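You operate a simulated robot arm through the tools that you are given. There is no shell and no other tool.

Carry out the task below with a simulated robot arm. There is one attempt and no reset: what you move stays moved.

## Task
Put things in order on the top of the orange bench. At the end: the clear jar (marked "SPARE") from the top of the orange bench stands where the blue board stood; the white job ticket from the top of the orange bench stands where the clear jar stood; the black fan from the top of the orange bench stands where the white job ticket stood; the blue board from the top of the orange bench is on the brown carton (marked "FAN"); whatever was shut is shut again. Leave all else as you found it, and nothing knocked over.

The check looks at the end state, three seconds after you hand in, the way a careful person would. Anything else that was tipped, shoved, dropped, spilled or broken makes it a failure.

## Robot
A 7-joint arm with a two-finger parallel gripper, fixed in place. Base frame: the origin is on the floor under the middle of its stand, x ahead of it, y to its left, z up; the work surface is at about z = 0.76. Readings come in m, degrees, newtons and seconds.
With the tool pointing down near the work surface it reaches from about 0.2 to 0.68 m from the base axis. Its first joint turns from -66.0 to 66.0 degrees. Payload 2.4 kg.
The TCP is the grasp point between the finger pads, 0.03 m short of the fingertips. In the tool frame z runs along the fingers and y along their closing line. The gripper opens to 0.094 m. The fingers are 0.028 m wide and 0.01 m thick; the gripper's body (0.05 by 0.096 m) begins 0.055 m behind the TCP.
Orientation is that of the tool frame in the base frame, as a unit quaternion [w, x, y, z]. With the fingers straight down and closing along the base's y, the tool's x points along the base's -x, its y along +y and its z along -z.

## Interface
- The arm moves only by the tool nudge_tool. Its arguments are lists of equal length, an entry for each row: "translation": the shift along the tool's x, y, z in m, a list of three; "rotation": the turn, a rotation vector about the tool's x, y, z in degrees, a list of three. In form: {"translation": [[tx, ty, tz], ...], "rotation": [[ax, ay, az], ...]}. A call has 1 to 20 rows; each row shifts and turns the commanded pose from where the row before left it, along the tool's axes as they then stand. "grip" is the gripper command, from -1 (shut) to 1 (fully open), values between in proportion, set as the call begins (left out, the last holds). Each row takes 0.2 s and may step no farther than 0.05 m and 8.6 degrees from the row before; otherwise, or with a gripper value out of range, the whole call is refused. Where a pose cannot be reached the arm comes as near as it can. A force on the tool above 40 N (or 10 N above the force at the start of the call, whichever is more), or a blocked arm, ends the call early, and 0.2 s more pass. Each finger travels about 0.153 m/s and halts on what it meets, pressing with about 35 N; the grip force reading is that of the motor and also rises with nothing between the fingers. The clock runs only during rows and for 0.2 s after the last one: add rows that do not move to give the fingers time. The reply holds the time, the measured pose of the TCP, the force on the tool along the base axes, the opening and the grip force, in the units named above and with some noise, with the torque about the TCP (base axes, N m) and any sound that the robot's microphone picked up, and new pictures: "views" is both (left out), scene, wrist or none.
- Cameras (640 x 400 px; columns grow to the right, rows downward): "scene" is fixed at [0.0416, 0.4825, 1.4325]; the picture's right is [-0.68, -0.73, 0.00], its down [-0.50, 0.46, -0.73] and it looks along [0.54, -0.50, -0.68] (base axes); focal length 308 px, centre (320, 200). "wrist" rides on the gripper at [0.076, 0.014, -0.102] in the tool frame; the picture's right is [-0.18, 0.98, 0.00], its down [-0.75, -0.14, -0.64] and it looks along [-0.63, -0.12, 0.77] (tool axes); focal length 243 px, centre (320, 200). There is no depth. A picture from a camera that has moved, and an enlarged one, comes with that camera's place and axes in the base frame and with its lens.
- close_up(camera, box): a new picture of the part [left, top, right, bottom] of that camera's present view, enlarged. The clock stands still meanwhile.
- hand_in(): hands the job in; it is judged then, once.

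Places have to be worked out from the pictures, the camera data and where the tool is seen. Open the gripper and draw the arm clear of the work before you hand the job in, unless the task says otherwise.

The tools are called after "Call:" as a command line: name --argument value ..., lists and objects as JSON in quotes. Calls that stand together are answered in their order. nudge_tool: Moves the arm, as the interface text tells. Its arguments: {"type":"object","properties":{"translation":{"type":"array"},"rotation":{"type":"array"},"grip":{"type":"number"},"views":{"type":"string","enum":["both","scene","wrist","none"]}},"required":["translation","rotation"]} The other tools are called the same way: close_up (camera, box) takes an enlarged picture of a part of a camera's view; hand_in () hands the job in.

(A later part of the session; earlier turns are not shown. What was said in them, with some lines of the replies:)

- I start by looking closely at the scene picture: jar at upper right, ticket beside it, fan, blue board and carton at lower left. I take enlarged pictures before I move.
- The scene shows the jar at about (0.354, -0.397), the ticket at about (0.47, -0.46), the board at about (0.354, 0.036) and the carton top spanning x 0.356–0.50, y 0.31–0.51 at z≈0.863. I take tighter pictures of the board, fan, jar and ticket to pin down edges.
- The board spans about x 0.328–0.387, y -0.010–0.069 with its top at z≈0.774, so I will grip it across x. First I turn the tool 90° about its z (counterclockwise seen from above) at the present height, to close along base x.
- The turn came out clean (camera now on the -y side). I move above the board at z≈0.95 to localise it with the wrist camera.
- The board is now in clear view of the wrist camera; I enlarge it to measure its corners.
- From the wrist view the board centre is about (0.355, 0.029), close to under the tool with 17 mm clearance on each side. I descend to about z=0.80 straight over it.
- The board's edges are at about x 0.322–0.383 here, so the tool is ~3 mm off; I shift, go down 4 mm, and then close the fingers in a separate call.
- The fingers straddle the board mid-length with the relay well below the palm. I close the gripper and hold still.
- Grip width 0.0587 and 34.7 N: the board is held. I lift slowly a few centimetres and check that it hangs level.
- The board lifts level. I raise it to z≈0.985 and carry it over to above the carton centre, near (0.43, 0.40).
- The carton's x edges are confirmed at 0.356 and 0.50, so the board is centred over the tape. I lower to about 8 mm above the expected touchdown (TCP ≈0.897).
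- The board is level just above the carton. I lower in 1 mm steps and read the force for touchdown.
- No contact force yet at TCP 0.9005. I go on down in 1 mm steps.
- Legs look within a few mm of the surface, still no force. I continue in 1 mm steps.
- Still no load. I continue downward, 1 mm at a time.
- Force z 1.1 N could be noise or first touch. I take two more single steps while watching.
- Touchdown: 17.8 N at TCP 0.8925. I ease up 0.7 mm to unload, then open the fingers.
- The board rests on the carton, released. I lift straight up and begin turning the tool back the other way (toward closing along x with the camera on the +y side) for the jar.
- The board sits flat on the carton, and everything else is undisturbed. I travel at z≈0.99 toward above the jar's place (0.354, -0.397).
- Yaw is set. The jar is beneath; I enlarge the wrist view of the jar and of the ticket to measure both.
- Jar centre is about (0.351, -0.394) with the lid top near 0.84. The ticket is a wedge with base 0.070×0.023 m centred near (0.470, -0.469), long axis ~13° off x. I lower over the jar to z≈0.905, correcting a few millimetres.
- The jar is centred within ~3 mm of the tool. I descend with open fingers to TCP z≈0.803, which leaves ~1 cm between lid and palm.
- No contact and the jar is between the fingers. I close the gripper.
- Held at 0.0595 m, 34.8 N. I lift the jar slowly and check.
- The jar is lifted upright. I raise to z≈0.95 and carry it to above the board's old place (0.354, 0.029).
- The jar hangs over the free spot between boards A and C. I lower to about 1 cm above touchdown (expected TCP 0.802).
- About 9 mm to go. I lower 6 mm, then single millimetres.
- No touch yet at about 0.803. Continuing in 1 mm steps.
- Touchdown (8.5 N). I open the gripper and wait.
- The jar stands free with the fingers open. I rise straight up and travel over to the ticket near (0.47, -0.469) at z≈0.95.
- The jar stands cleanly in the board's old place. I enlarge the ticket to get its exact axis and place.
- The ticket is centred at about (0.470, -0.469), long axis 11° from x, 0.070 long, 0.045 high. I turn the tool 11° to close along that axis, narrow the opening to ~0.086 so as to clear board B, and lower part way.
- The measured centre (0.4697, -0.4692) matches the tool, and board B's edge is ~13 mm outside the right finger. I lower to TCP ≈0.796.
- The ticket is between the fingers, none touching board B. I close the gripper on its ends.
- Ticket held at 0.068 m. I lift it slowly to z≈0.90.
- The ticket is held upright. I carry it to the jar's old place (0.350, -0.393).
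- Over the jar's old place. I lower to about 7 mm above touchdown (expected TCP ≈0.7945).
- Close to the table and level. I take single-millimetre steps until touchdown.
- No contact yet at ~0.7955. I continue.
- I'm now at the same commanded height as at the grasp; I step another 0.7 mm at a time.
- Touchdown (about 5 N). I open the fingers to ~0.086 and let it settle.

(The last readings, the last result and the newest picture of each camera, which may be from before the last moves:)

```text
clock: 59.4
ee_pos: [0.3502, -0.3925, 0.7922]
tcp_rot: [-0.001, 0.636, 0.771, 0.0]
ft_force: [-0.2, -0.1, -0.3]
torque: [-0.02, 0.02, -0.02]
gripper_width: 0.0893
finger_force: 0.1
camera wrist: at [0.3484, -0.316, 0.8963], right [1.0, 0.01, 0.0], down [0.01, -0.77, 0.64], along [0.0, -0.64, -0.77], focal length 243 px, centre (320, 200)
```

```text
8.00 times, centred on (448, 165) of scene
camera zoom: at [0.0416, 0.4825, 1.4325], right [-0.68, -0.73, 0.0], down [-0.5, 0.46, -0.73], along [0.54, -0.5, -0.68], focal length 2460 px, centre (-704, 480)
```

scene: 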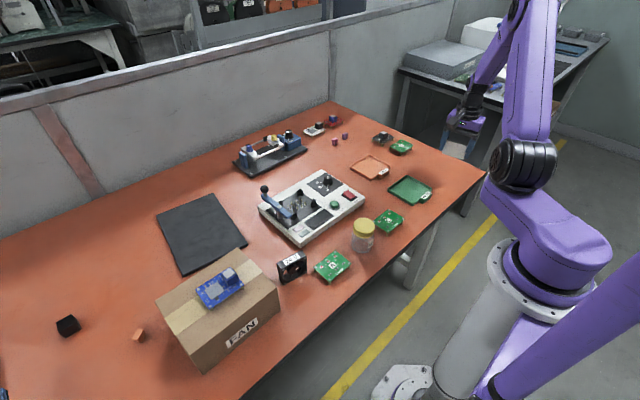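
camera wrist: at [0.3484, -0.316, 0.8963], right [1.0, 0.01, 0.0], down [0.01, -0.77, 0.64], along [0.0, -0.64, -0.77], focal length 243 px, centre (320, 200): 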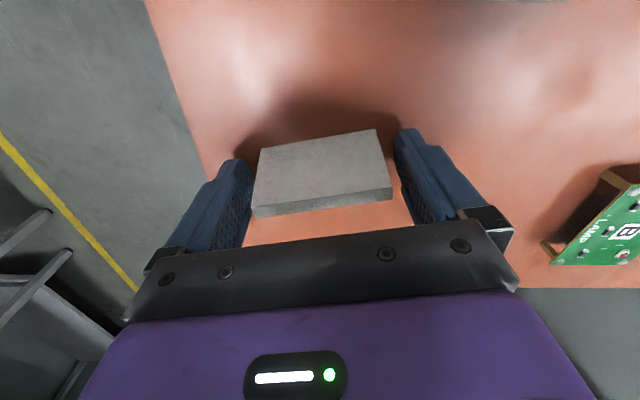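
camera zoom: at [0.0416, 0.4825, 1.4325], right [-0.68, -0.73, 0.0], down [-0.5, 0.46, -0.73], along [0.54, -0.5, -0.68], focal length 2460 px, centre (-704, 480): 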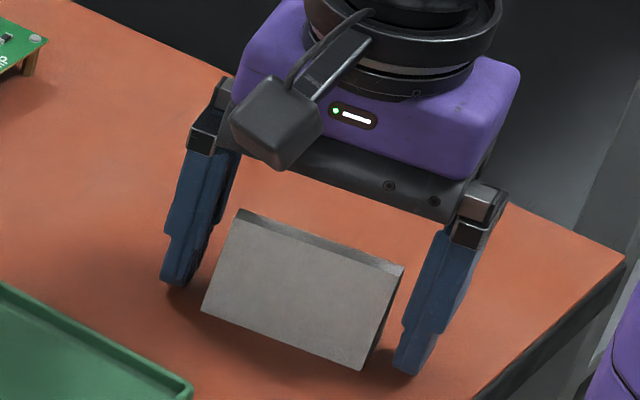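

The ticket stands on its own in the jar's old place. I rise straight up and carry the empty gripper at z≈0.98 toward the fan near (0.408, 0.230).

Call:
nudge_tool --translation '[[0, 0, -0.03], [0, 0, -0.04], [0, 0, -0.04], [0, 0, -0.04], [0, 0, -0.04], [0.0429, 0.01256, 0], [0.0429, 0.01256, 0], [0.0429, 0.01256, 0], [0.0429, 0.01256, 0], [0.0429, 0.01256, 0], [0.0429, 0.01256, 0], [0.0429, 0.01256, 0], [0.0429, 0.01256, 0], [0.0429, 0.01256, 0], [0.0429, 0.01256, 0], [0.0429, 0.01256, 0], [0.0429, 0.01256, 0], [0.0429, 0.01256, 0], [0.0429, 0.01256, 0]]' --rotation '[[0, 0, 0], [0, 0, 0], [0, 0, 0], [0, 0, 0], [0, 0, 0], [0, 0, 0], [0, 0, 0], [0, 0, 0], [0, 0, 0], [0, 0, 0], [0, 0, 0], [0, 0, 0], [0, 0, 0], [0, 0, 0], [0, 0, 0], [0, 0, 0], [0, 0, 0], [0, 0, 0], [0, 0, 0]]'

Call:
nudge_tool --translation '[[0, 0, 0], [0, 0, 0], [0, 0, 0], [0, 0, 0], [0, 0, 0], [0, 0, 0], [0, 0, 0], [0, 0, 0], [0, 0, 0], [0, 0, 0], [0, 0, 0]]' --rotation '[[0, 0, -7.7], [0, 0, -7.7], [0, 0, -7.7], [0, 0, -7.7], [0, 0, -7.7], [0, 0, -7.7], [0, 0, -7.7], [0, 0, -7.7], [0, 0, -7.8], [0, 0, 0], [0, 0, 0]]'

Call:
close_up --camera "scene" --box '[400, 120, 496, 200]'

Call:
close_up --camera "wrist" --box '[220, 20, 476, 180]'

```text
clock: 63.4
ee_pos: [0.4075, 0.2304, 0.9837]
tcp_rot: [0.0, 0.637, 0.771, -0.001]
ft_force: [0.1, 0.3, 1.2]
torque: [0.0, 0.01, 0.01]
gripper_width: 0.0891
finger_force: 0.0
camera wrist: at [0.4069, 0.3068, 1.0866], right [1.0, 0.01, 0.0], down [0.0, -0.77, 0.64], along [0.0, -0.64, -0.77], focal length 243 px, centre (320, 200)
```

scene: 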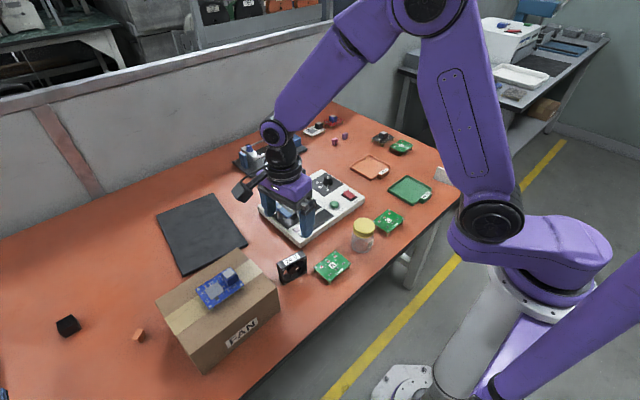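
wrist: 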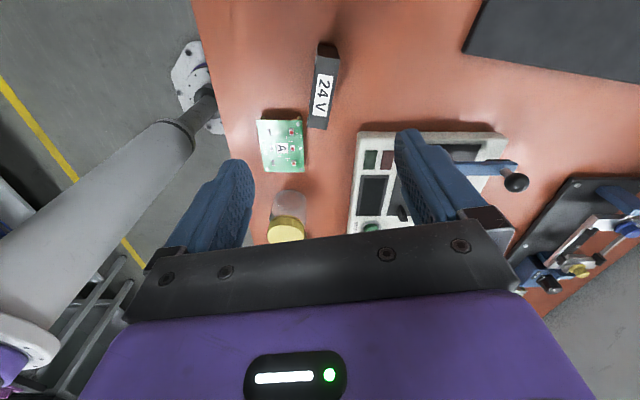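

```text
clock: 65.8
ee_pos: [0.4085, 0.2318, 0.9826]
tcp_rot: [0.0, 0.084, 0.996, 0.0]
ft_force: [0.6, 0.2, 0.1]
torque: [0.01, -0.02, 0.02]
gripper_width: 0.0892
finger_force: 0.0
camera wrist: at [0.3347, 0.256, 1.086], right [0.35, 0.94, 0.0], down [0.72, -0.26, 0.64], along [0.6, -0.22, -0.77], focal length 243 px, centre (320, 200)
```

scene: 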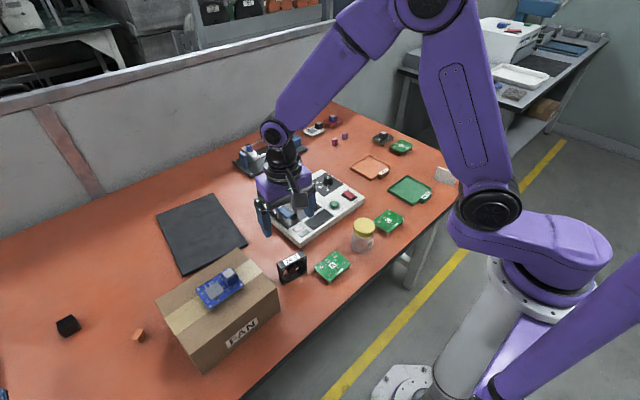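
wrist: 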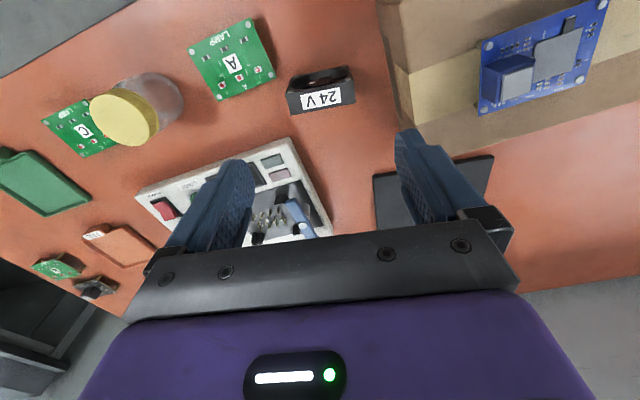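

```text
5.00 times, centred on (448, 160) of scene
camera zoom: at [0.0416, 0.4825, 1.4325], right [-0.68, -0.73, 0.0], down [-0.5, 0.46, -0.73], along [0.54, -0.5, -0.68], focal length 1538 px, centre (-320, 400)
```

zoom: 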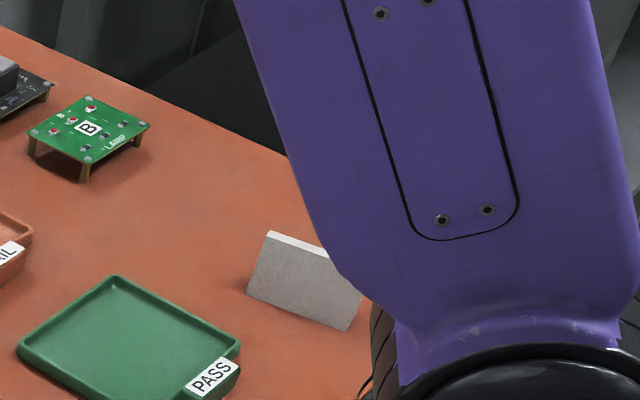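

```text
2.50 times, centred on (348, 100) of wrist
camera zoom: at [0.3347, 0.256, 1.086], right [0.35, 0.94, 0.0], down [0.72, -0.26, 0.64], along [0.6, -0.22, -0.77], focal length 606 px, centre (250, 450)
```

zoom: 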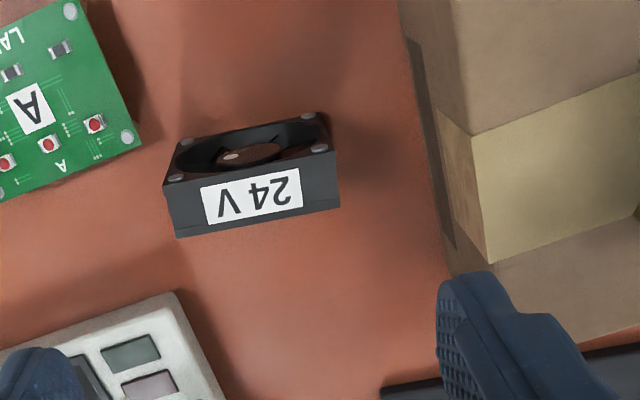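

The fan is in good view, top and near face. I enlarge it to measure its corners and the gap to the carton.

Call:
close_up --camera "wrist" --box '[272, 50, 400, 130]'

Call:
close_up --camera "scene" --box '[256, 236, 336, 296]'

```text
5.00 times, centred on (336, 90) of wrist
camera zoom: at [0.3347, 0.256, 1.086], right [0.35, 0.94, 0.0], down [0.72, -0.26, 0.64], along [0.6, -0.22, -0.77], focal length 1213 px, centre (240, 750)
```

zoom: 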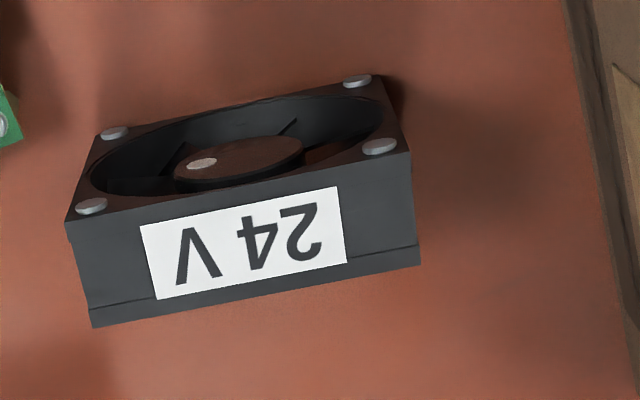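

```text
6.67 times, centred on (296, 266) of scene
camera zoom: at [0.0416, 0.4825, 1.4325], right [-0.68, -0.73, 0.0], down [-0.5, 0.46, -0.73], along [0.54, -0.5, -0.68], focal length 2050 px, centre (480, -240)
```

zoom: 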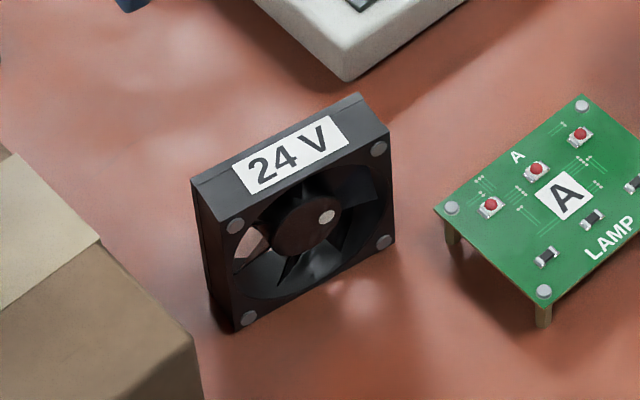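

Fan: centre about (0.409, 0.229), 0.068 wide, 0.021 thick, top at 0.83, axis 9.7° off y. Board A's corner (0.385, 0.185) is near the left finger, so I'll grip high (tips at ~0.787, above board A) and 2–3 mm toward +x. I lower first to TCP ≈0.878 and look.

Call:
nudge_tool --translation '[[-0.0033, -0.0013, 0.035], [0, 0, 0.035], [0, 0, 0.025], [0, 0, 0.01], [0, 0, 0]]' --rotation '[[0, 0, 0], [0, 0, 0], [0, 0, 0], [0, 0, 0], [0, 0, 0]]'

Call:
close_up --camera "wrist" --box '[200, 80, 440, 230]'

Call:
close_up --camera "scene" --box '[240, 210, 352, 300]'

```text
clock: 67.0
ee_pos: [0.411, 0.2287, 0.8769]
tcp_rot: [0.0, 0.084, 0.996, 0.0]
ft_force: [1.1, 0.1, 0.1]
torque: [0.02, -0.02, -0.02]
gripper_width: 0.0893
finger_force: 0.1
camera wrist: at [0.3377, 0.2544, 0.9807], right [0.35, 0.94, 0.0], down [0.72, -0.27, 0.64], along [0.6, -0.22, -0.77], focal length 243 px, centre (320, 200)
```

scene: 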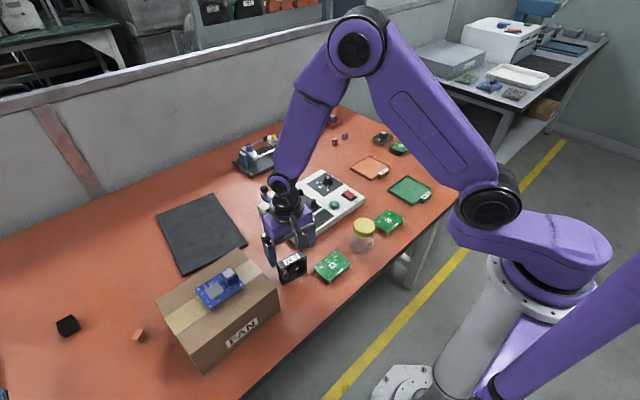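
wrist: 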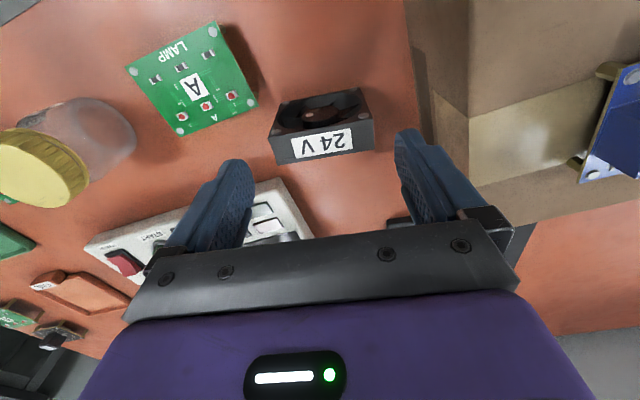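

```text
2.67 times, centred on (320, 155) of wrist
camera zoom: at [0.3377, 0.2544, 0.9807], right [0.35, 0.94, 0.0], down [0.72, -0.27, 0.64], along [0.6, -0.22, -0.77], focal length 647 px, centre (320, 320)
```

zoom: 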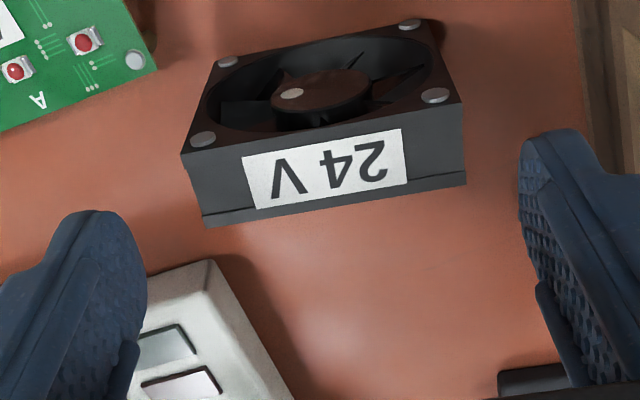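

```text
4.44 times, centred on (296, 255) of scene
camera zoom: at [0.0416, 0.4825, 1.4325], right [-0.68, -0.73, 0.0], down [-0.5, 0.46, -0.73], along [0.54, -0.5, -0.68], focal length 1367 px, centre (427, -44)
```

zoom: 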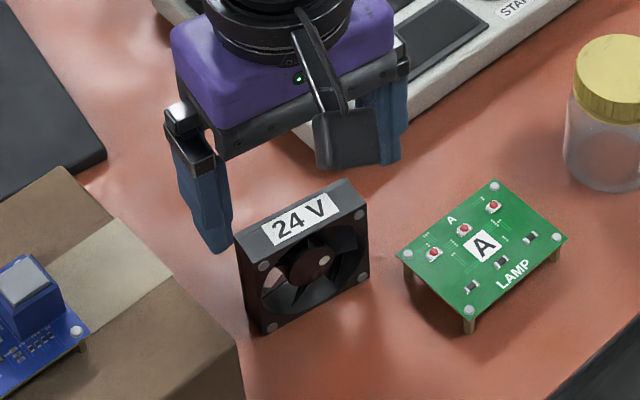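

The fan's measured centre (0.4093, 0.2298) is well inside the fingers. I lower to TCP ≈0.817, keeping tips above board A's level.

Call:
nudge_tool --translation '[[0, 0.0005, 0.02], [0, 0, 0.02], [0, 0, 0.012], [0, 0, 0.008], [0, 0, 0]]' --rotation '[[0, 0, 0], [0, 0, 0], [0, 0, 0], [0, 0, 0], [0, 0, 0]]' --views "wrist"

Call:
close_up --camera "scene" --box '[240, 220, 352, 310]'

```text
clock: 68.2
ee_pos: [0.4105, 0.2297, 0.8175]
tcp_rot: [0.0, 0.083, 0.997, 0.0]
ft_force: [-0.4, -0.2, 1.0]
torque: [0.02, -0.01, 0.0]
gripper_width: 0.0895
finger_force: 0.0
camera wrist: at [0.3383, 0.2555, 0.9212], right [0.35, 0.94, 0.0], down [0.72, -0.27, 0.64], along [0.6, -0.22, -0.77], focal length 243 px, centre (320, 200)
```

wrist: 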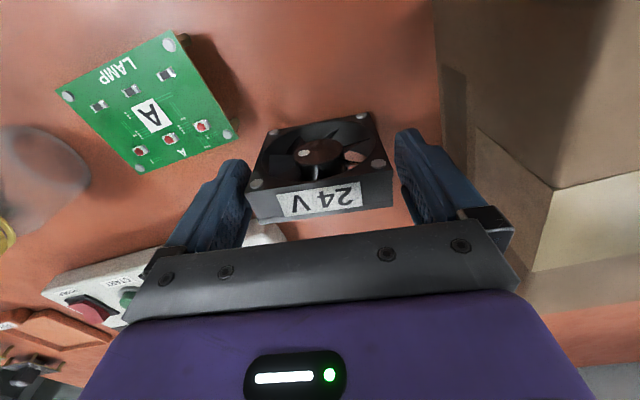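

```text
4.44 times, centred on (296, 265) of scene
camera zoom: at [0.0416, 0.4825, 1.4325], right [-0.68, -0.73, 0.0], down [-0.5, 0.46, -0.73], along [0.54, -0.5, -0.68], focal length 1367 px, centre (427, -89)
```

zoom: 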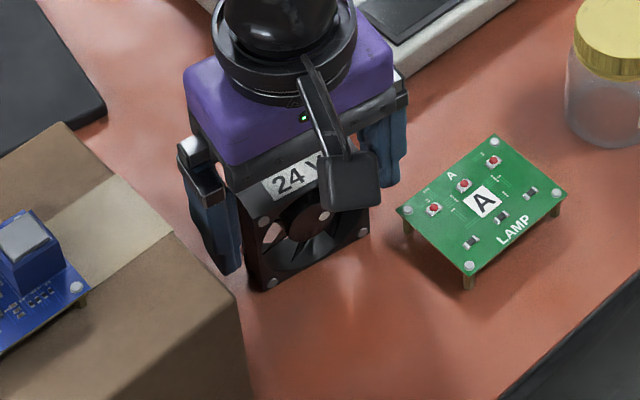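

Fingers straddle the fan with clearance to the carton and board A. I close the gripper.

Call:
nudge_tool --translation '[[0, 0, 0], [0, 0, 0], [0, 0, 0], [0, 0, 0]]' --rotation '[[0, 0, 0], [0, 0, 0], [0, 0, 0], [0, 0, 0]]' --grip -1 --views "wrist"

Call:
close_up --camera "scene" --box '[240, 220, 352, 310]'

```text
clock: 69.2
ee_pos: [0.4123, 0.2299, 0.8183]
tcp_rot: [0.0, 0.084, 0.996, -0.001]
ft_force: [-0.3, 0.5, -1.0]
torque: [-0.02, 0.0, -0.01]
gripper_width: 0.0733
finger_force: 35.1
camera wrist: at [0.3384, 0.2554, 0.9213], right [0.35, 0.94, 0.0], down [0.72, -0.27, 0.64], along [0.6, -0.22, -0.77], focal length 243 px, centre (320, 200)
```

wrist: 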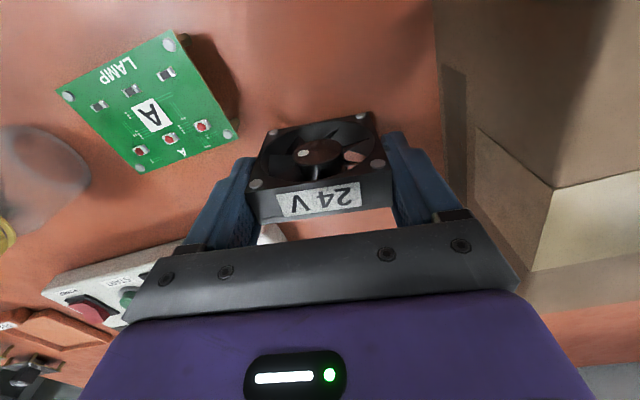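

```text
4.44 times, centred on (296, 265) of scene
camera zoom: at [0.0416, 0.4825, 1.4325], right [-0.68, -0.73, 0.0], down [-0.5, 0.46, -0.73], along [0.54, -0.5, -0.68], focal length 1367 px, centre (427, -89)
```

zoom: 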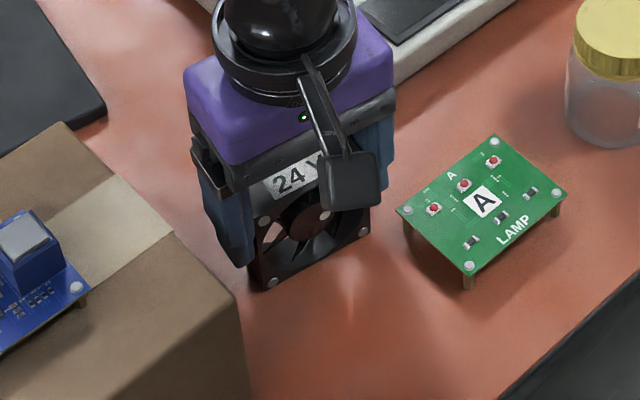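

Grip closed at 0.0733 m, slightly wider than I estimated. I look closer at how the fingers seat on the fan before lifting.

Call:
close_up --camera "wrist" --box '[210, 90, 434, 230]'

Call:
close_up --camera "scene" --box '[268, 240, 332, 296]'

```text
2.86 times, centred on (322, 160) of wrist
camera zoom: at [0.3384, 0.2554, 0.9213], right [0.35, 0.94, 0.0], down [0.72, -0.27, 0.64], along [0.6, -0.22, -0.77], focal length 693 px, centre (314, 314)
```

zoom: 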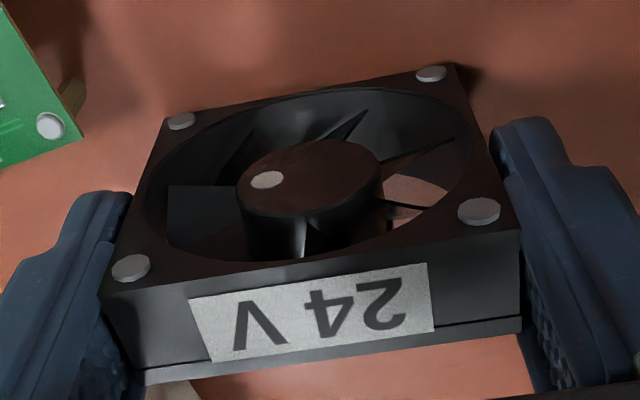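

```text
7.14 times, centred on (300, 268) of scene
camera zoom: at [0.0416, 0.4825, 1.4325], right [-0.68, -0.73, 0.0], down [-0.5, 0.46, -0.73], along [0.54, -0.5, -0.68], focal length 2197 px, centre (463, -286)
```

zoom: 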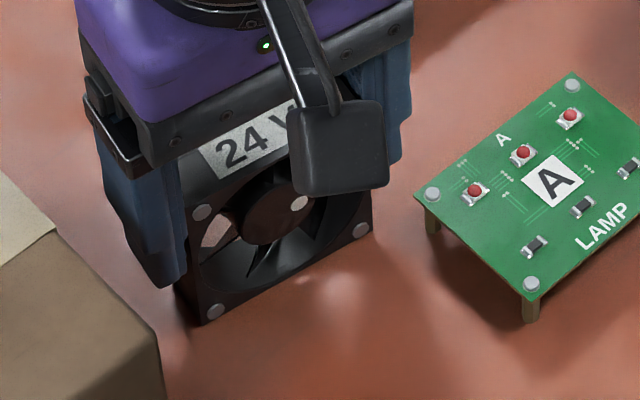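

The fan is seated square between the pads. I lift slowly and check.

Call:
nudge_tool --translation '[[0, 0, -0.004], [0, 0, -0.008], [0, 0, -0.018], [0, 0, -0.03], [0, 0, 0]]' --rotation '[[0, 0, 0], [0, 0, 0], [0, 0, 0], [0, 0, 0], [0, 0, 0]]' --views "wrist"

Call:
close_up --camera "scene" --box '[240, 200, 352, 300]'

```text
clock: 70.4
ee_pos: [0.41, 0.2306, 0.8779]
tcp_rot: [0.0, 0.084, 0.996, 0.0]
ft_force: [0.8, 0.5, -1.0]
torque: [-0.03, 0.01, 0.01]
gripper_width: 0.0736
finger_force: 34.6
camera wrist: at [0.3384, 0.2558, 0.9823], right [0.35, 0.94, 0.0], down [0.72, -0.27, 0.64], along [0.6, -0.22, -0.77], focal length 243 px, centre (320, 200)
```

wrist: 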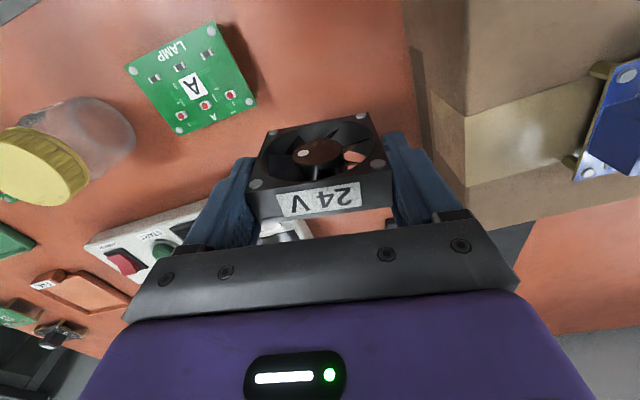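

```text
4.00 times, centred on (296, 250) of scene
camera zoom: at [0.0416, 0.4825, 1.4325], right [-0.68, -0.73, 0.0], down [-0.5, 0.46, -0.73], along [0.54, -0.5, -0.68], focal length 1230 px, centre (416, 0)
```

zoom: 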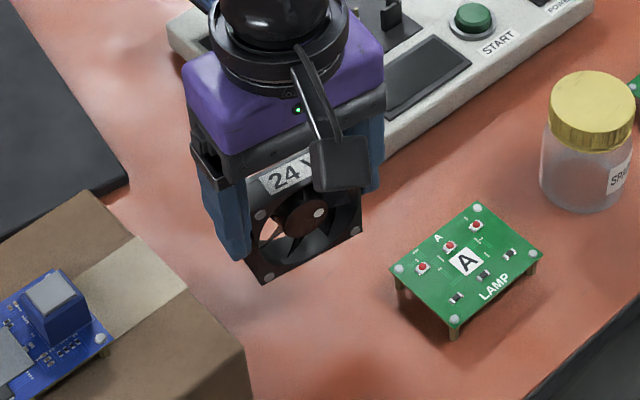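

The fan is up and upright. I raise to z≈0.995 and carry it across toward the ticket's old place.

Call:
nudge_tool --translation '[[0, 0, -0.039], [0, 0, -0.039], [0, 0, -0.039], [-0.01171, -0.04539, 0], [-0.01171, -0.04539, 0], [-0.01171, -0.04539, 0], [-0.01171, -0.04539, 0], [-0.01171, -0.04539, 0], [-0.01171, -0.04539, 0], [-0.01171, -0.04539, 0], [-0.01171, -0.04539, 0], [-0.01171, -0.04539, 0], [-0.01171, -0.04539, 0], [-0.01171, -0.04539, 0], [-0.01171, -0.04539, 0], [-0.01171, -0.04539, 0], [-0.01171, -0.04539, 0], [-0.01171, -0.04539, 0]]' --rotation '[[0, 0, 0], [0, 0, 0], [0, 0, 0], [0, 0, 0], [0, 0, 0], [0, 0, 0], [0, 0, 0], [0, 0, 0], [0, 0, 0], [0, 0, 0], [0, 0, 0], [0, 0, 0], [0, 0, 0], [0, 0, 0], [0, 0, 0], [0, 0, 0], [0, 0, 0], [0, 0, 0]]'

Call:
nudge_tool --translation '[[0, 0, 0], [0, 0, 0], [0, 0, 0], [0, 0, 0], [0, 0, 0], [0, 0, 0], [0, 0, 0], [0, 0, 0], [0, 0, 0], [0, 0, 0], [0, 0, 0]]' --rotation '[[0, 0, 7.7], [0, 0, 7.7], [0, 0, 7.7], [0, 0, 7.7], [0, 0, 7.7], [0, 0, 7.7], [0, 0, 7.7], [0, 0, 7.7], [0, 0, 7.8], [0, 0, 0], [0, 0, 0]]'

```text
clock: 74.2
ee_pos: [0.4669, -0.4718, 0.9951]
tcp_rot: [-0.001, 0.084, 0.996, 0.002]
ft_force: [-0.2, -0.5, -0.8]
torque: [0.0, 0.03, -0.02]
gripper_width: 0.0734
finger_force: 35.2
camera wrist: at [0.3951, -0.4461, 1.0984], right [0.34, 0.94, 0.0], down [0.72, -0.27, 0.64], along [0.6, -0.22, -0.77], focal length 243 px, centre (320, 200)
```

scene: 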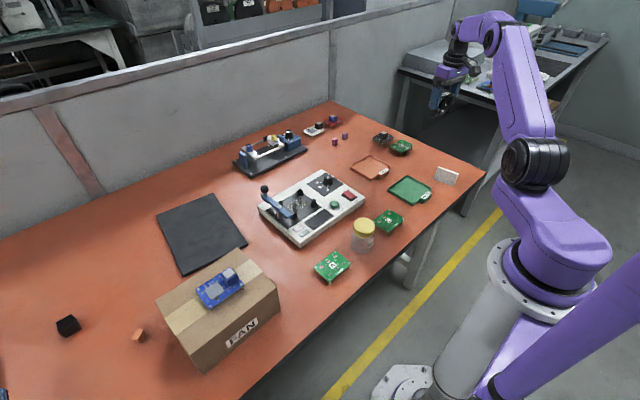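
wrist: 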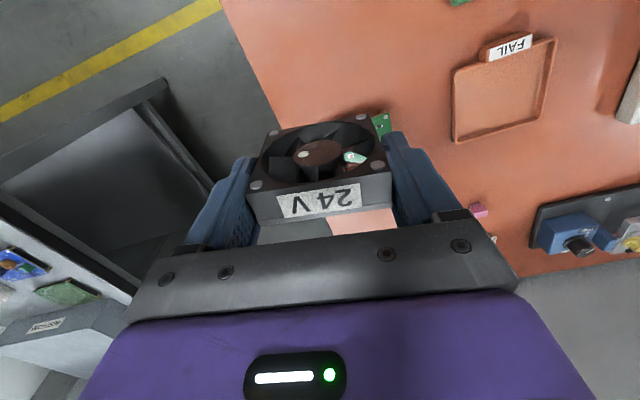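

```text
clock: 76.6
ee_pos: [0.4717, -0.4709, 0.9958]
tcp_rot: [0.0, 0.636, 0.771, 0.0]
ft_force: [0.2, -0.1, -1.2]
torque: [0.04, -0.06, -0.04]
gripper_width: 0.0735
finger_force: 34.7
camera wrist: at [0.4699, -0.3952, 1.0979], right [1.0, 0.01, 0.0], down [0.0, -0.77, 0.64], along [0.0, -0.64, -0.77], focal length 243 px, centre (320, 200)
```

scene: 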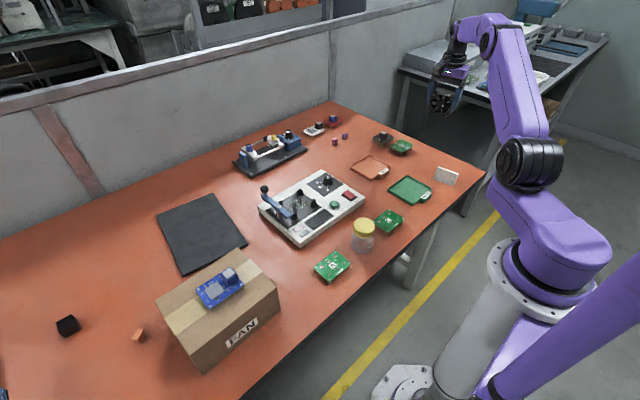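
wrist: 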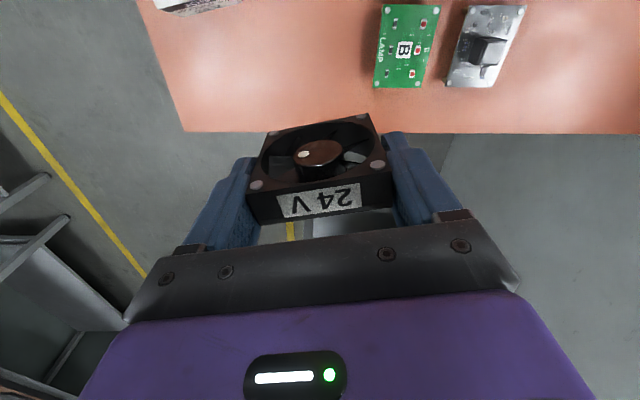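

The fan is over the ticket's old spot, aligned 11° like the ticket. I lower to about 1 cm above touchdown (expected TCP ≈0.818).

Call:
nudge_tool --translation '[[0, -0.0005, 0.04], [0, 0, 0.04], [0, 0, 0.04], [0, 0, 0.03], [0, 0, 0.015], [0, 0, 0]]' --rotation '[[0, 0, 0], [0, 0, 0], [0, 0, 0], [0, 0, 0], [0, 0, 0], [0, 0, 0]]' --views "wrist"

Call:
close_up --camera "scene" --box '[376, 90, 488, 190]'

```text
clock: 78.0
ee_pos: [0.4689, -0.4729, 0.8308]
tcp_rot: [0.0, 0.637, 0.771, 0.001]
ft_force: [0.2, -0.2, -0.3]
torque: [0.02, 0.05, -0.04]
gripper_width: 0.0733
finger_force: 34.8
camera wrist: at [0.4685, -0.3957, 0.9338], right [1.0, 0.01, 0.0], down [0.0, -0.77, 0.64], along [0.0, -0.64, -0.77], focal length 243 px, centre (320, 200)
```

wrist: 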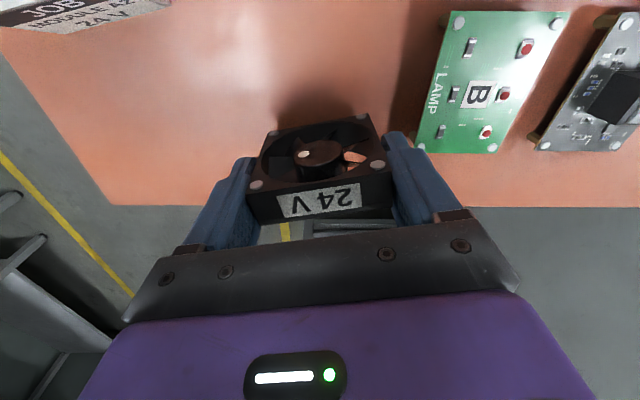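

```text
4.00 times, centred on (432, 140) of scene
camera zoom: at [0.0416, 0.4825, 1.4325], right [-0.68, -0.73, 0.0], down [-0.5, 0.46, -0.73], along [0.54, -0.5, -0.68], focal length 1230 px, centre (-128, 440)
```

zoom: 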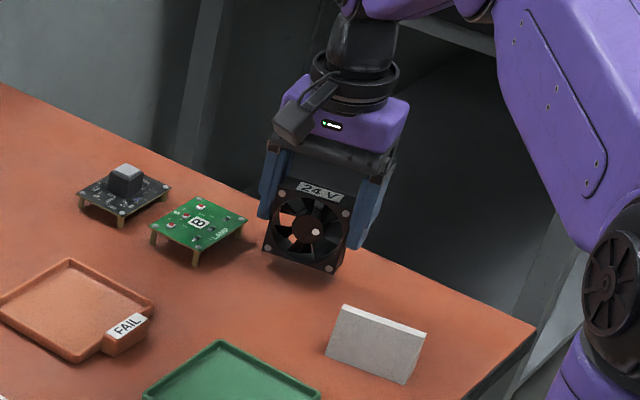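

Level and aligned. I lower 9 mm, then single steps.

Call:
nudge_tool --translation '[[0, 0, 0.003], [0, 0, 0.003], [0, 0, 0.003], [0, 0, 0]]' --rotation '[[0, 0, 0], [0, 0, 0], [0, 0, 0], [0, 0, 0]]' --views "none"

Call:
nudge_tool --translation '[[0, 0, 0.001], [0, 0, 0]]' --rotation '[[0, 0, 0], [0, 0, 0]]' --views "none"

Call:
nudge_tool --translation '[[0, 0, 0.001], [0, 0, 0]]' --rotation '[[0, 0, 0], [0, 0, 0]]' --views "none"

```text
clock: 79.0
ee_pos: [0.4714, -0.4722, 0.8226]
tcp_rot: [0.0, 0.636, 0.772, 0.0]
ft_force: [0.5, 0.1, -1.1]
torque: [0.0, 0.0, 0.04]
gripper_width: 0.0735
finger_force: 35.0
```

```text
clock: 79.6
ee_pos: [0.469, -0.4734, 0.8198]
tcp_rot: [0.0, 0.635, 0.772, 0.0]
ft_force: [-1.3, -0.1, -1.1]
torque: [-0.01, 0.01, 0.03]
gripper_width: 0.0733
finger_force: 35.2
```

```text
clock: 80.2
ee_pos: [0.471, -0.4719, 0.8193]
tcp_rot: [0.0, 0.636, 0.772, 0.0]
ft_force: [0.4, -0.7, -0.5]
torque: [-0.02, -0.01, 0.0]
gripper_width: 0.0734
finger_force: 34.6
```

No contact yet at ≈0.819. I continue in small steps.

Call:
nudge_tool --translation '[[0.001, 0, 0.0007], [0, 0, 0]]' --rotation '[[0, 0, 0], [0, 0, 0]]' --views "none"

Call:
nudge_tool --translation '[[0, 0, 0.0007], [0, 0, 0]]' --rotation '[[0, 0, 0], [0, 0, 0]]' --views "none"

Call:
nudge_tool --translation '[[0, 0, 0.0007], [0, 0, 0]]' --rotation '[[0, 0, 0], [0, 0, 0]]' --views "none"

Call:
close_up --camera "scene" --box '[404, 130, 468, 180]'

```text
clock: 80.8
ee_pos: [0.4702, -0.4717, 0.8177]
tcp_rot: [0.0, 0.636, 0.772, 0.0]
ft_force: [-0.6, 0.5, -0.5]
torque: [0.01, 0.0, 0.02]
gripper_width: 0.0734
finger_force: 35.0
```

```text
clock: 81.4
ee_pos: [0.4701, -0.4714, 0.8179]
tcp_rot: [0.0, 0.636, 0.772, -0.001]
ft_force: [-0.4, 0.3, 4.1]
torque: [0.02, 0.12, -0.01]
gripper_width: 0.0733
finger_force: 35.1
```

```text
clock: 82.0
ee_pos: [0.4702, -0.471, 0.8184]
tcp_rot: [0.001, 0.636, 0.771, -0.001]
ft_force: [0.2, 0.4, 10.9]
torque: [0.03, 0.15, -0.01]
gripper_width: 0.0732
finger_force: 34.6
```

```text
8.00 times, centred on (436, 155) of scene
camera zoom: at [0.0414, 0.4827, 1.4325], right [-0.68, -0.73, 0.0], down [-0.5, 0.46, -0.73], along [0.54, -0.5, -0.68], focal length 2460 px, centre (-608, 560)
```

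zoom: 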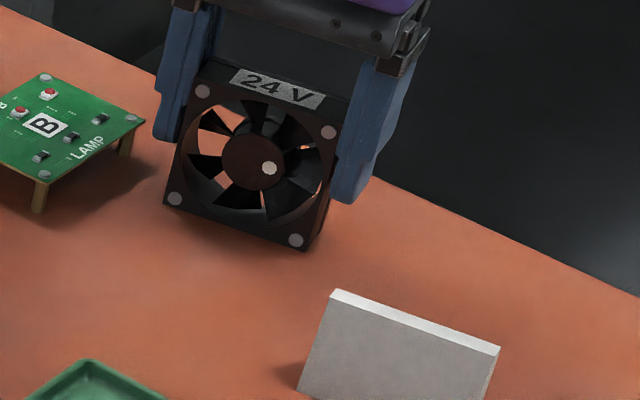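

Touchdown (10.9 N). I ease off 0.4 mm and open the fingers to ~0.089.

Call:
nudge_tool --translation '[[0, 0, -0.0004], [0, 0, 0]]' --rotation '[[0, 0, 0], [0, 0, 0]]' --views "none"

Call:
nudge_tool --translation '[[0, 0, 0], [0, 0, 0], [0, 0, 0]]' --rotation '[[0, 0, 0], [0, 0, 0], [0, 0, 0]]' --grip 0.9 --views "wrist"

Call:
close_up --camera "scene" --box '[404, 130, 468, 180]'

```text
clock: 82.6
ee_pos: [0.4701, -0.4715, 0.8182]
tcp_rot: [0.001, 0.636, 0.772, 0.0]
ft_force: [2.3, -0.7, 9.7]
torque: [-0.07, -0.02, 0.02]
gripper_width: 0.0736
finger_force: 35.2
```

```text
clock: 83.4
ee_pos: [0.4698, -0.4717, 0.8182]
tcp_rot: [0.0, 0.637, 0.771, 0.0]
ft_force: [-0.1, -0.2, -0.1]
torque: [-0.02, 0.02, 0.04]
gripper_width: 0.0893
finger_force: 0.1
camera wrist: at [0.4688, -0.3943, 0.9203], right [1.0, 0.01, 0.0], down [0.01, -0.77, 0.64], along [0.0, -0.64, -0.77], focal length 243 px, centre (320, 200)
```

wrist: 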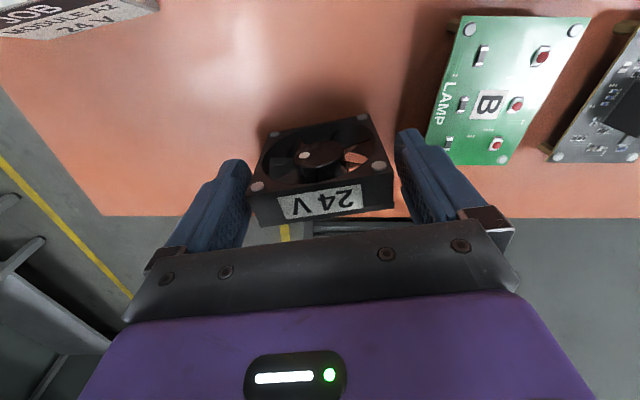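

```text
8.00 times, centred on (436, 155) of scene
camera zoom: at [0.0416, 0.4825, 1.4325], right [-0.68, -0.73, 0.0], down [-0.5, 0.46, -0.73], along [0.54, -0.5, -0.68], focal length 2460 px, centre (-608, 560)
```

zoom: 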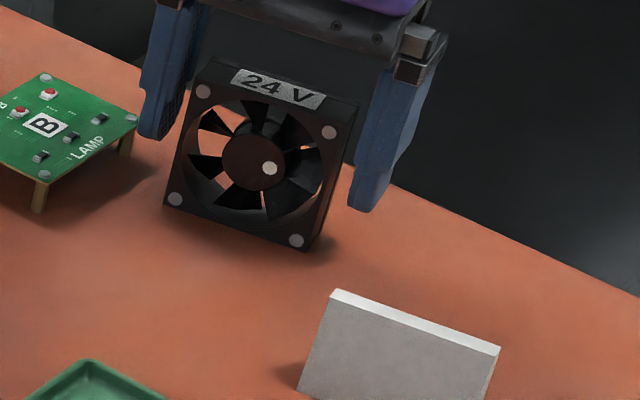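

The fan stands on its own. I rise straight up slowly, then draw the arm up to z≈1.08.

Call:
nudge_tool --translation '[[0, 0, -0.01], [0, 0, -0.02], [0, 0, -0.03], [0, 0, -0.04], [0, 0, -0.045], [0, 0, -0.045], [0, 0, -0.045], [0, 0, 0]]' --rotation '[[0, 0, 0], [0, 0, 0], [0, 0, 0], [0, 0, 0], [0, 0, 0], [0, 0, 0], [0, 0, 0], [0, 0, 0]]'

Call:
close_up --camera "scene" --box '[376, 110, 488, 200]'

Call:
close_up --camera "wrist" --box '[160, 0, 480, 200]'

```text
clock: 85.2
ee_pos: [0.4697, -0.4685, 1.0524]
tcp_rot: [0.0, 0.636, 0.772, 0.001]
ft_force: [-0.6, 0.2, 0.3]
torque: [0.01, -0.01, -0.05]
gripper_width: 0.0894
finger_force: 0.0
camera wrist: at [0.4685, -0.3929, 1.1558], right [1.0, 0.01, 0.0], down [0.01, -0.77, 0.64], along [0.0, -0.64, -0.77], focal length 243 px, centre (320, 200)
```

scene: 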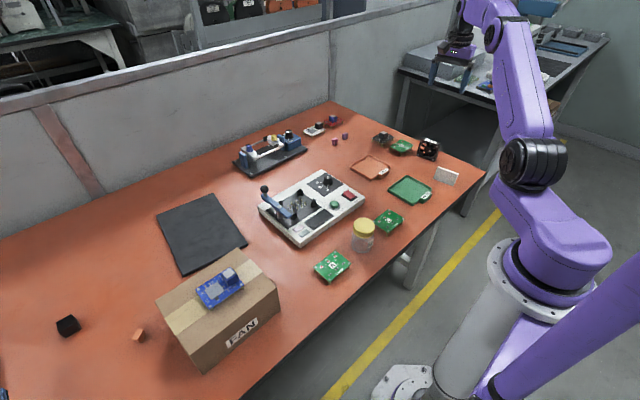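
wrist: 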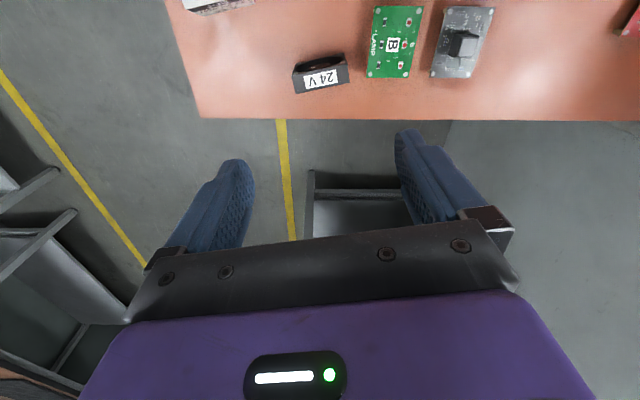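

```text
4.44 times, centred on (432, 155) of scene
camera zoom: at [0.0416, 0.4825, 1.4325], right [-0.68, -0.73, 0.0], down [-0.5, 0.46, -0.73], along [0.54, -0.5, -0.68], focal length 1367 px, centre (-178, 400)
```

zoom: 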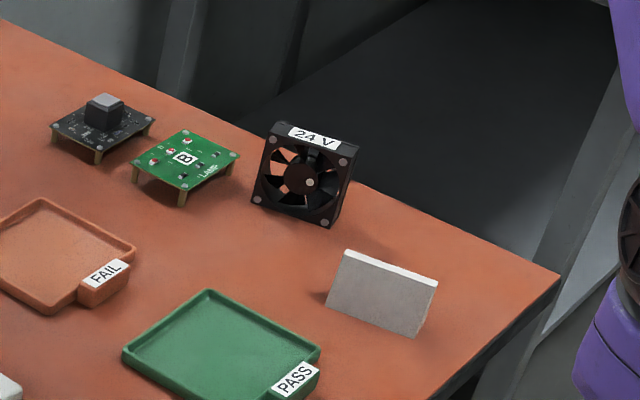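

```text
2.00 times, centred on (320, 100) of wrist
camera zoom: at [0.4685, -0.3929, 1.1558], right [1.0, 0.01, 0.0], down [0.01, -0.77, 0.64], along [0.0, -0.64, -0.77], focal length 485 px, centre (320, 400)
```

zoom: 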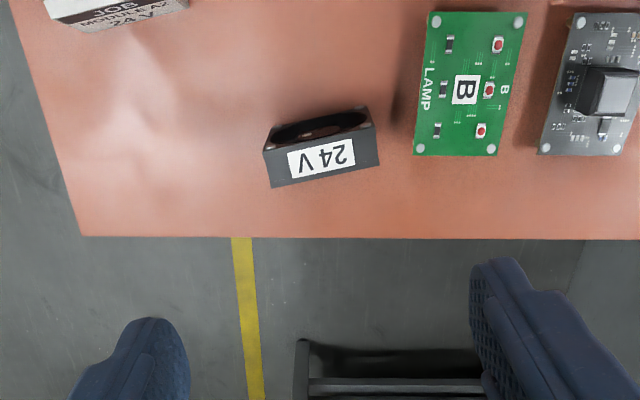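

The fan stands where the ticket was, the ticket where the jar was, and nothing else looks shifted. I open fully and draw the arm back to near its starting pose, high above the bench.

Call:
nudge_tool --translation '[[0.0465, 0.0085, 0], [0.0465, 0.0085, 0], [0.0465, 0.0085, 0], [0.0465, 0.0085, 0], [0.0465, 0.0085, 0], [0.0465, 0.0085, 0], [0.0465, 0.0085, 0], [0.0465, 0.0085, 0], [0.0465, 0.0085, 0], [0.0465, 0.0085, 0], [0, 0, 0], [0, 0, 0]]' --rotation '[[0, 0, 0], [0, 0, 0], [0, 0, 0], [0, 0, 0], [0, 0, 0], [0, 0, 0], [0, 0, 0], [0, 0, 0], [0, 0, 0], [0, 0, 0], [0, 0, 0], [0, 0, 0]]' --grip 1

Call:
close_up --camera "scene" --box '[140, 180, 460, 380]'

Call:
close_up --camera "scene" --box '[220, 90, 500, 260]'

```text
clock: 87.8
ee_pos: [0.4656, -0.0005, 1.0528]
tcp_rot: [0.0, 0.636, 0.772, 0.0]
ft_force: [-0.6, 0.3, -0.5]
torque: [0.01, 0.04, 0.02]
gripper_width: 0.0939
finger_force: 0.1
camera wrist: at [0.4639, 0.0773, 1.1549], right [1.0, 0.01, 0.0], down [0.0, -0.77, 0.64], along [0.0, -0.64, -0.77], focal length 243 px, centre (320, 200)
```

scene: 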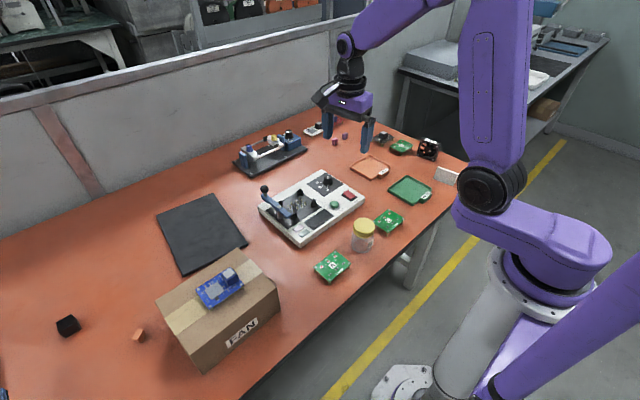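
wrist: 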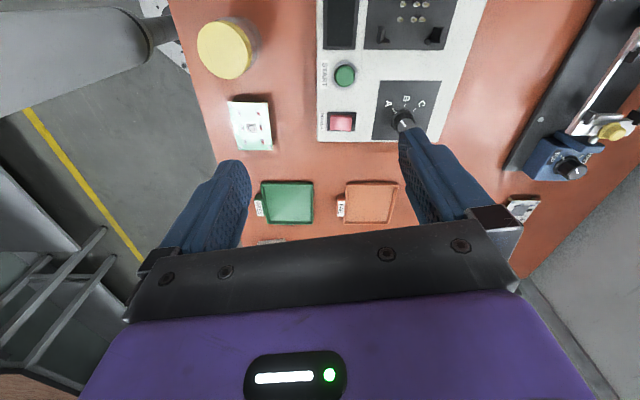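

```text
2.00 times, centred on (300, 280) of scene
camera zoom: at [0.0416, 0.4825, 1.4325], right [-0.68, -0.73, 0.0], down [-0.5, 0.46, -0.73], along [0.54, -0.5, -0.68], focal length 615 px, centre (360, 40)
```

zoom: 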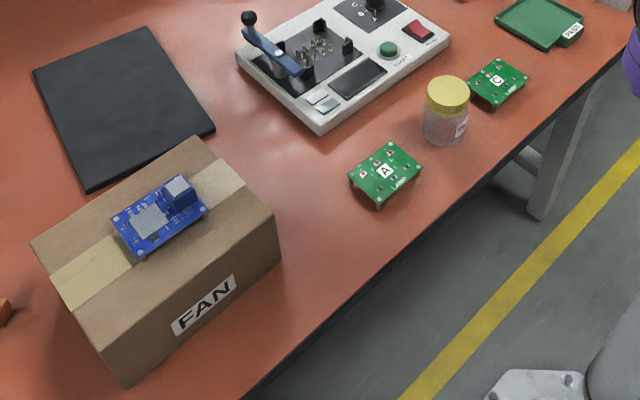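

```text
2.29 times, centred on (360, 175) of scene
camera zoom: at [0.0416, 0.4825, 1.4325], right [-0.68, -0.73, 0.0], down [-0.5, 0.46, -0.73], along [0.54, -0.5, -0.68], focal length 703 px, centre (229, 257)
```

zoom: 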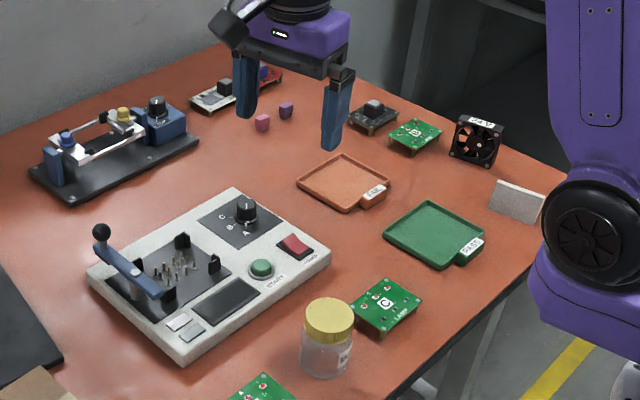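

The four items are where the task wants them: board on the carton, jar at the board's old place, ticket at the jar's, fan at the ticket's. Everything stands upright, the other objects have not moved, nothing was opened, and the gripper is open and clear, so I hand in.

Call:
hand_in

```text
The job is handed in.
```

I moved all four items on the orange bench to the places you asked for, and handed the job in. The result of the check hasn't come back.

- **Blue board:** it lies flat on top of the "FAN" carton, near the middle.
- **Clear jar ("SPARE"):** it stands where the blue board stood, lid on.
- **White job ticket:** it stands where the jar stood, facing the same way as before.
- **Black fan:** it stands upright where the ticket stood, lined up the way the ticket was.

From the camera views, I judge the jar, ticket and fan to be within a few millimetres of the original spots. The final pictures show nothing tipped and nothing else moved. I opened nothing, so there was nothing to shut. The gripper is open and the arm is back near its starting pose, clear of the bench.
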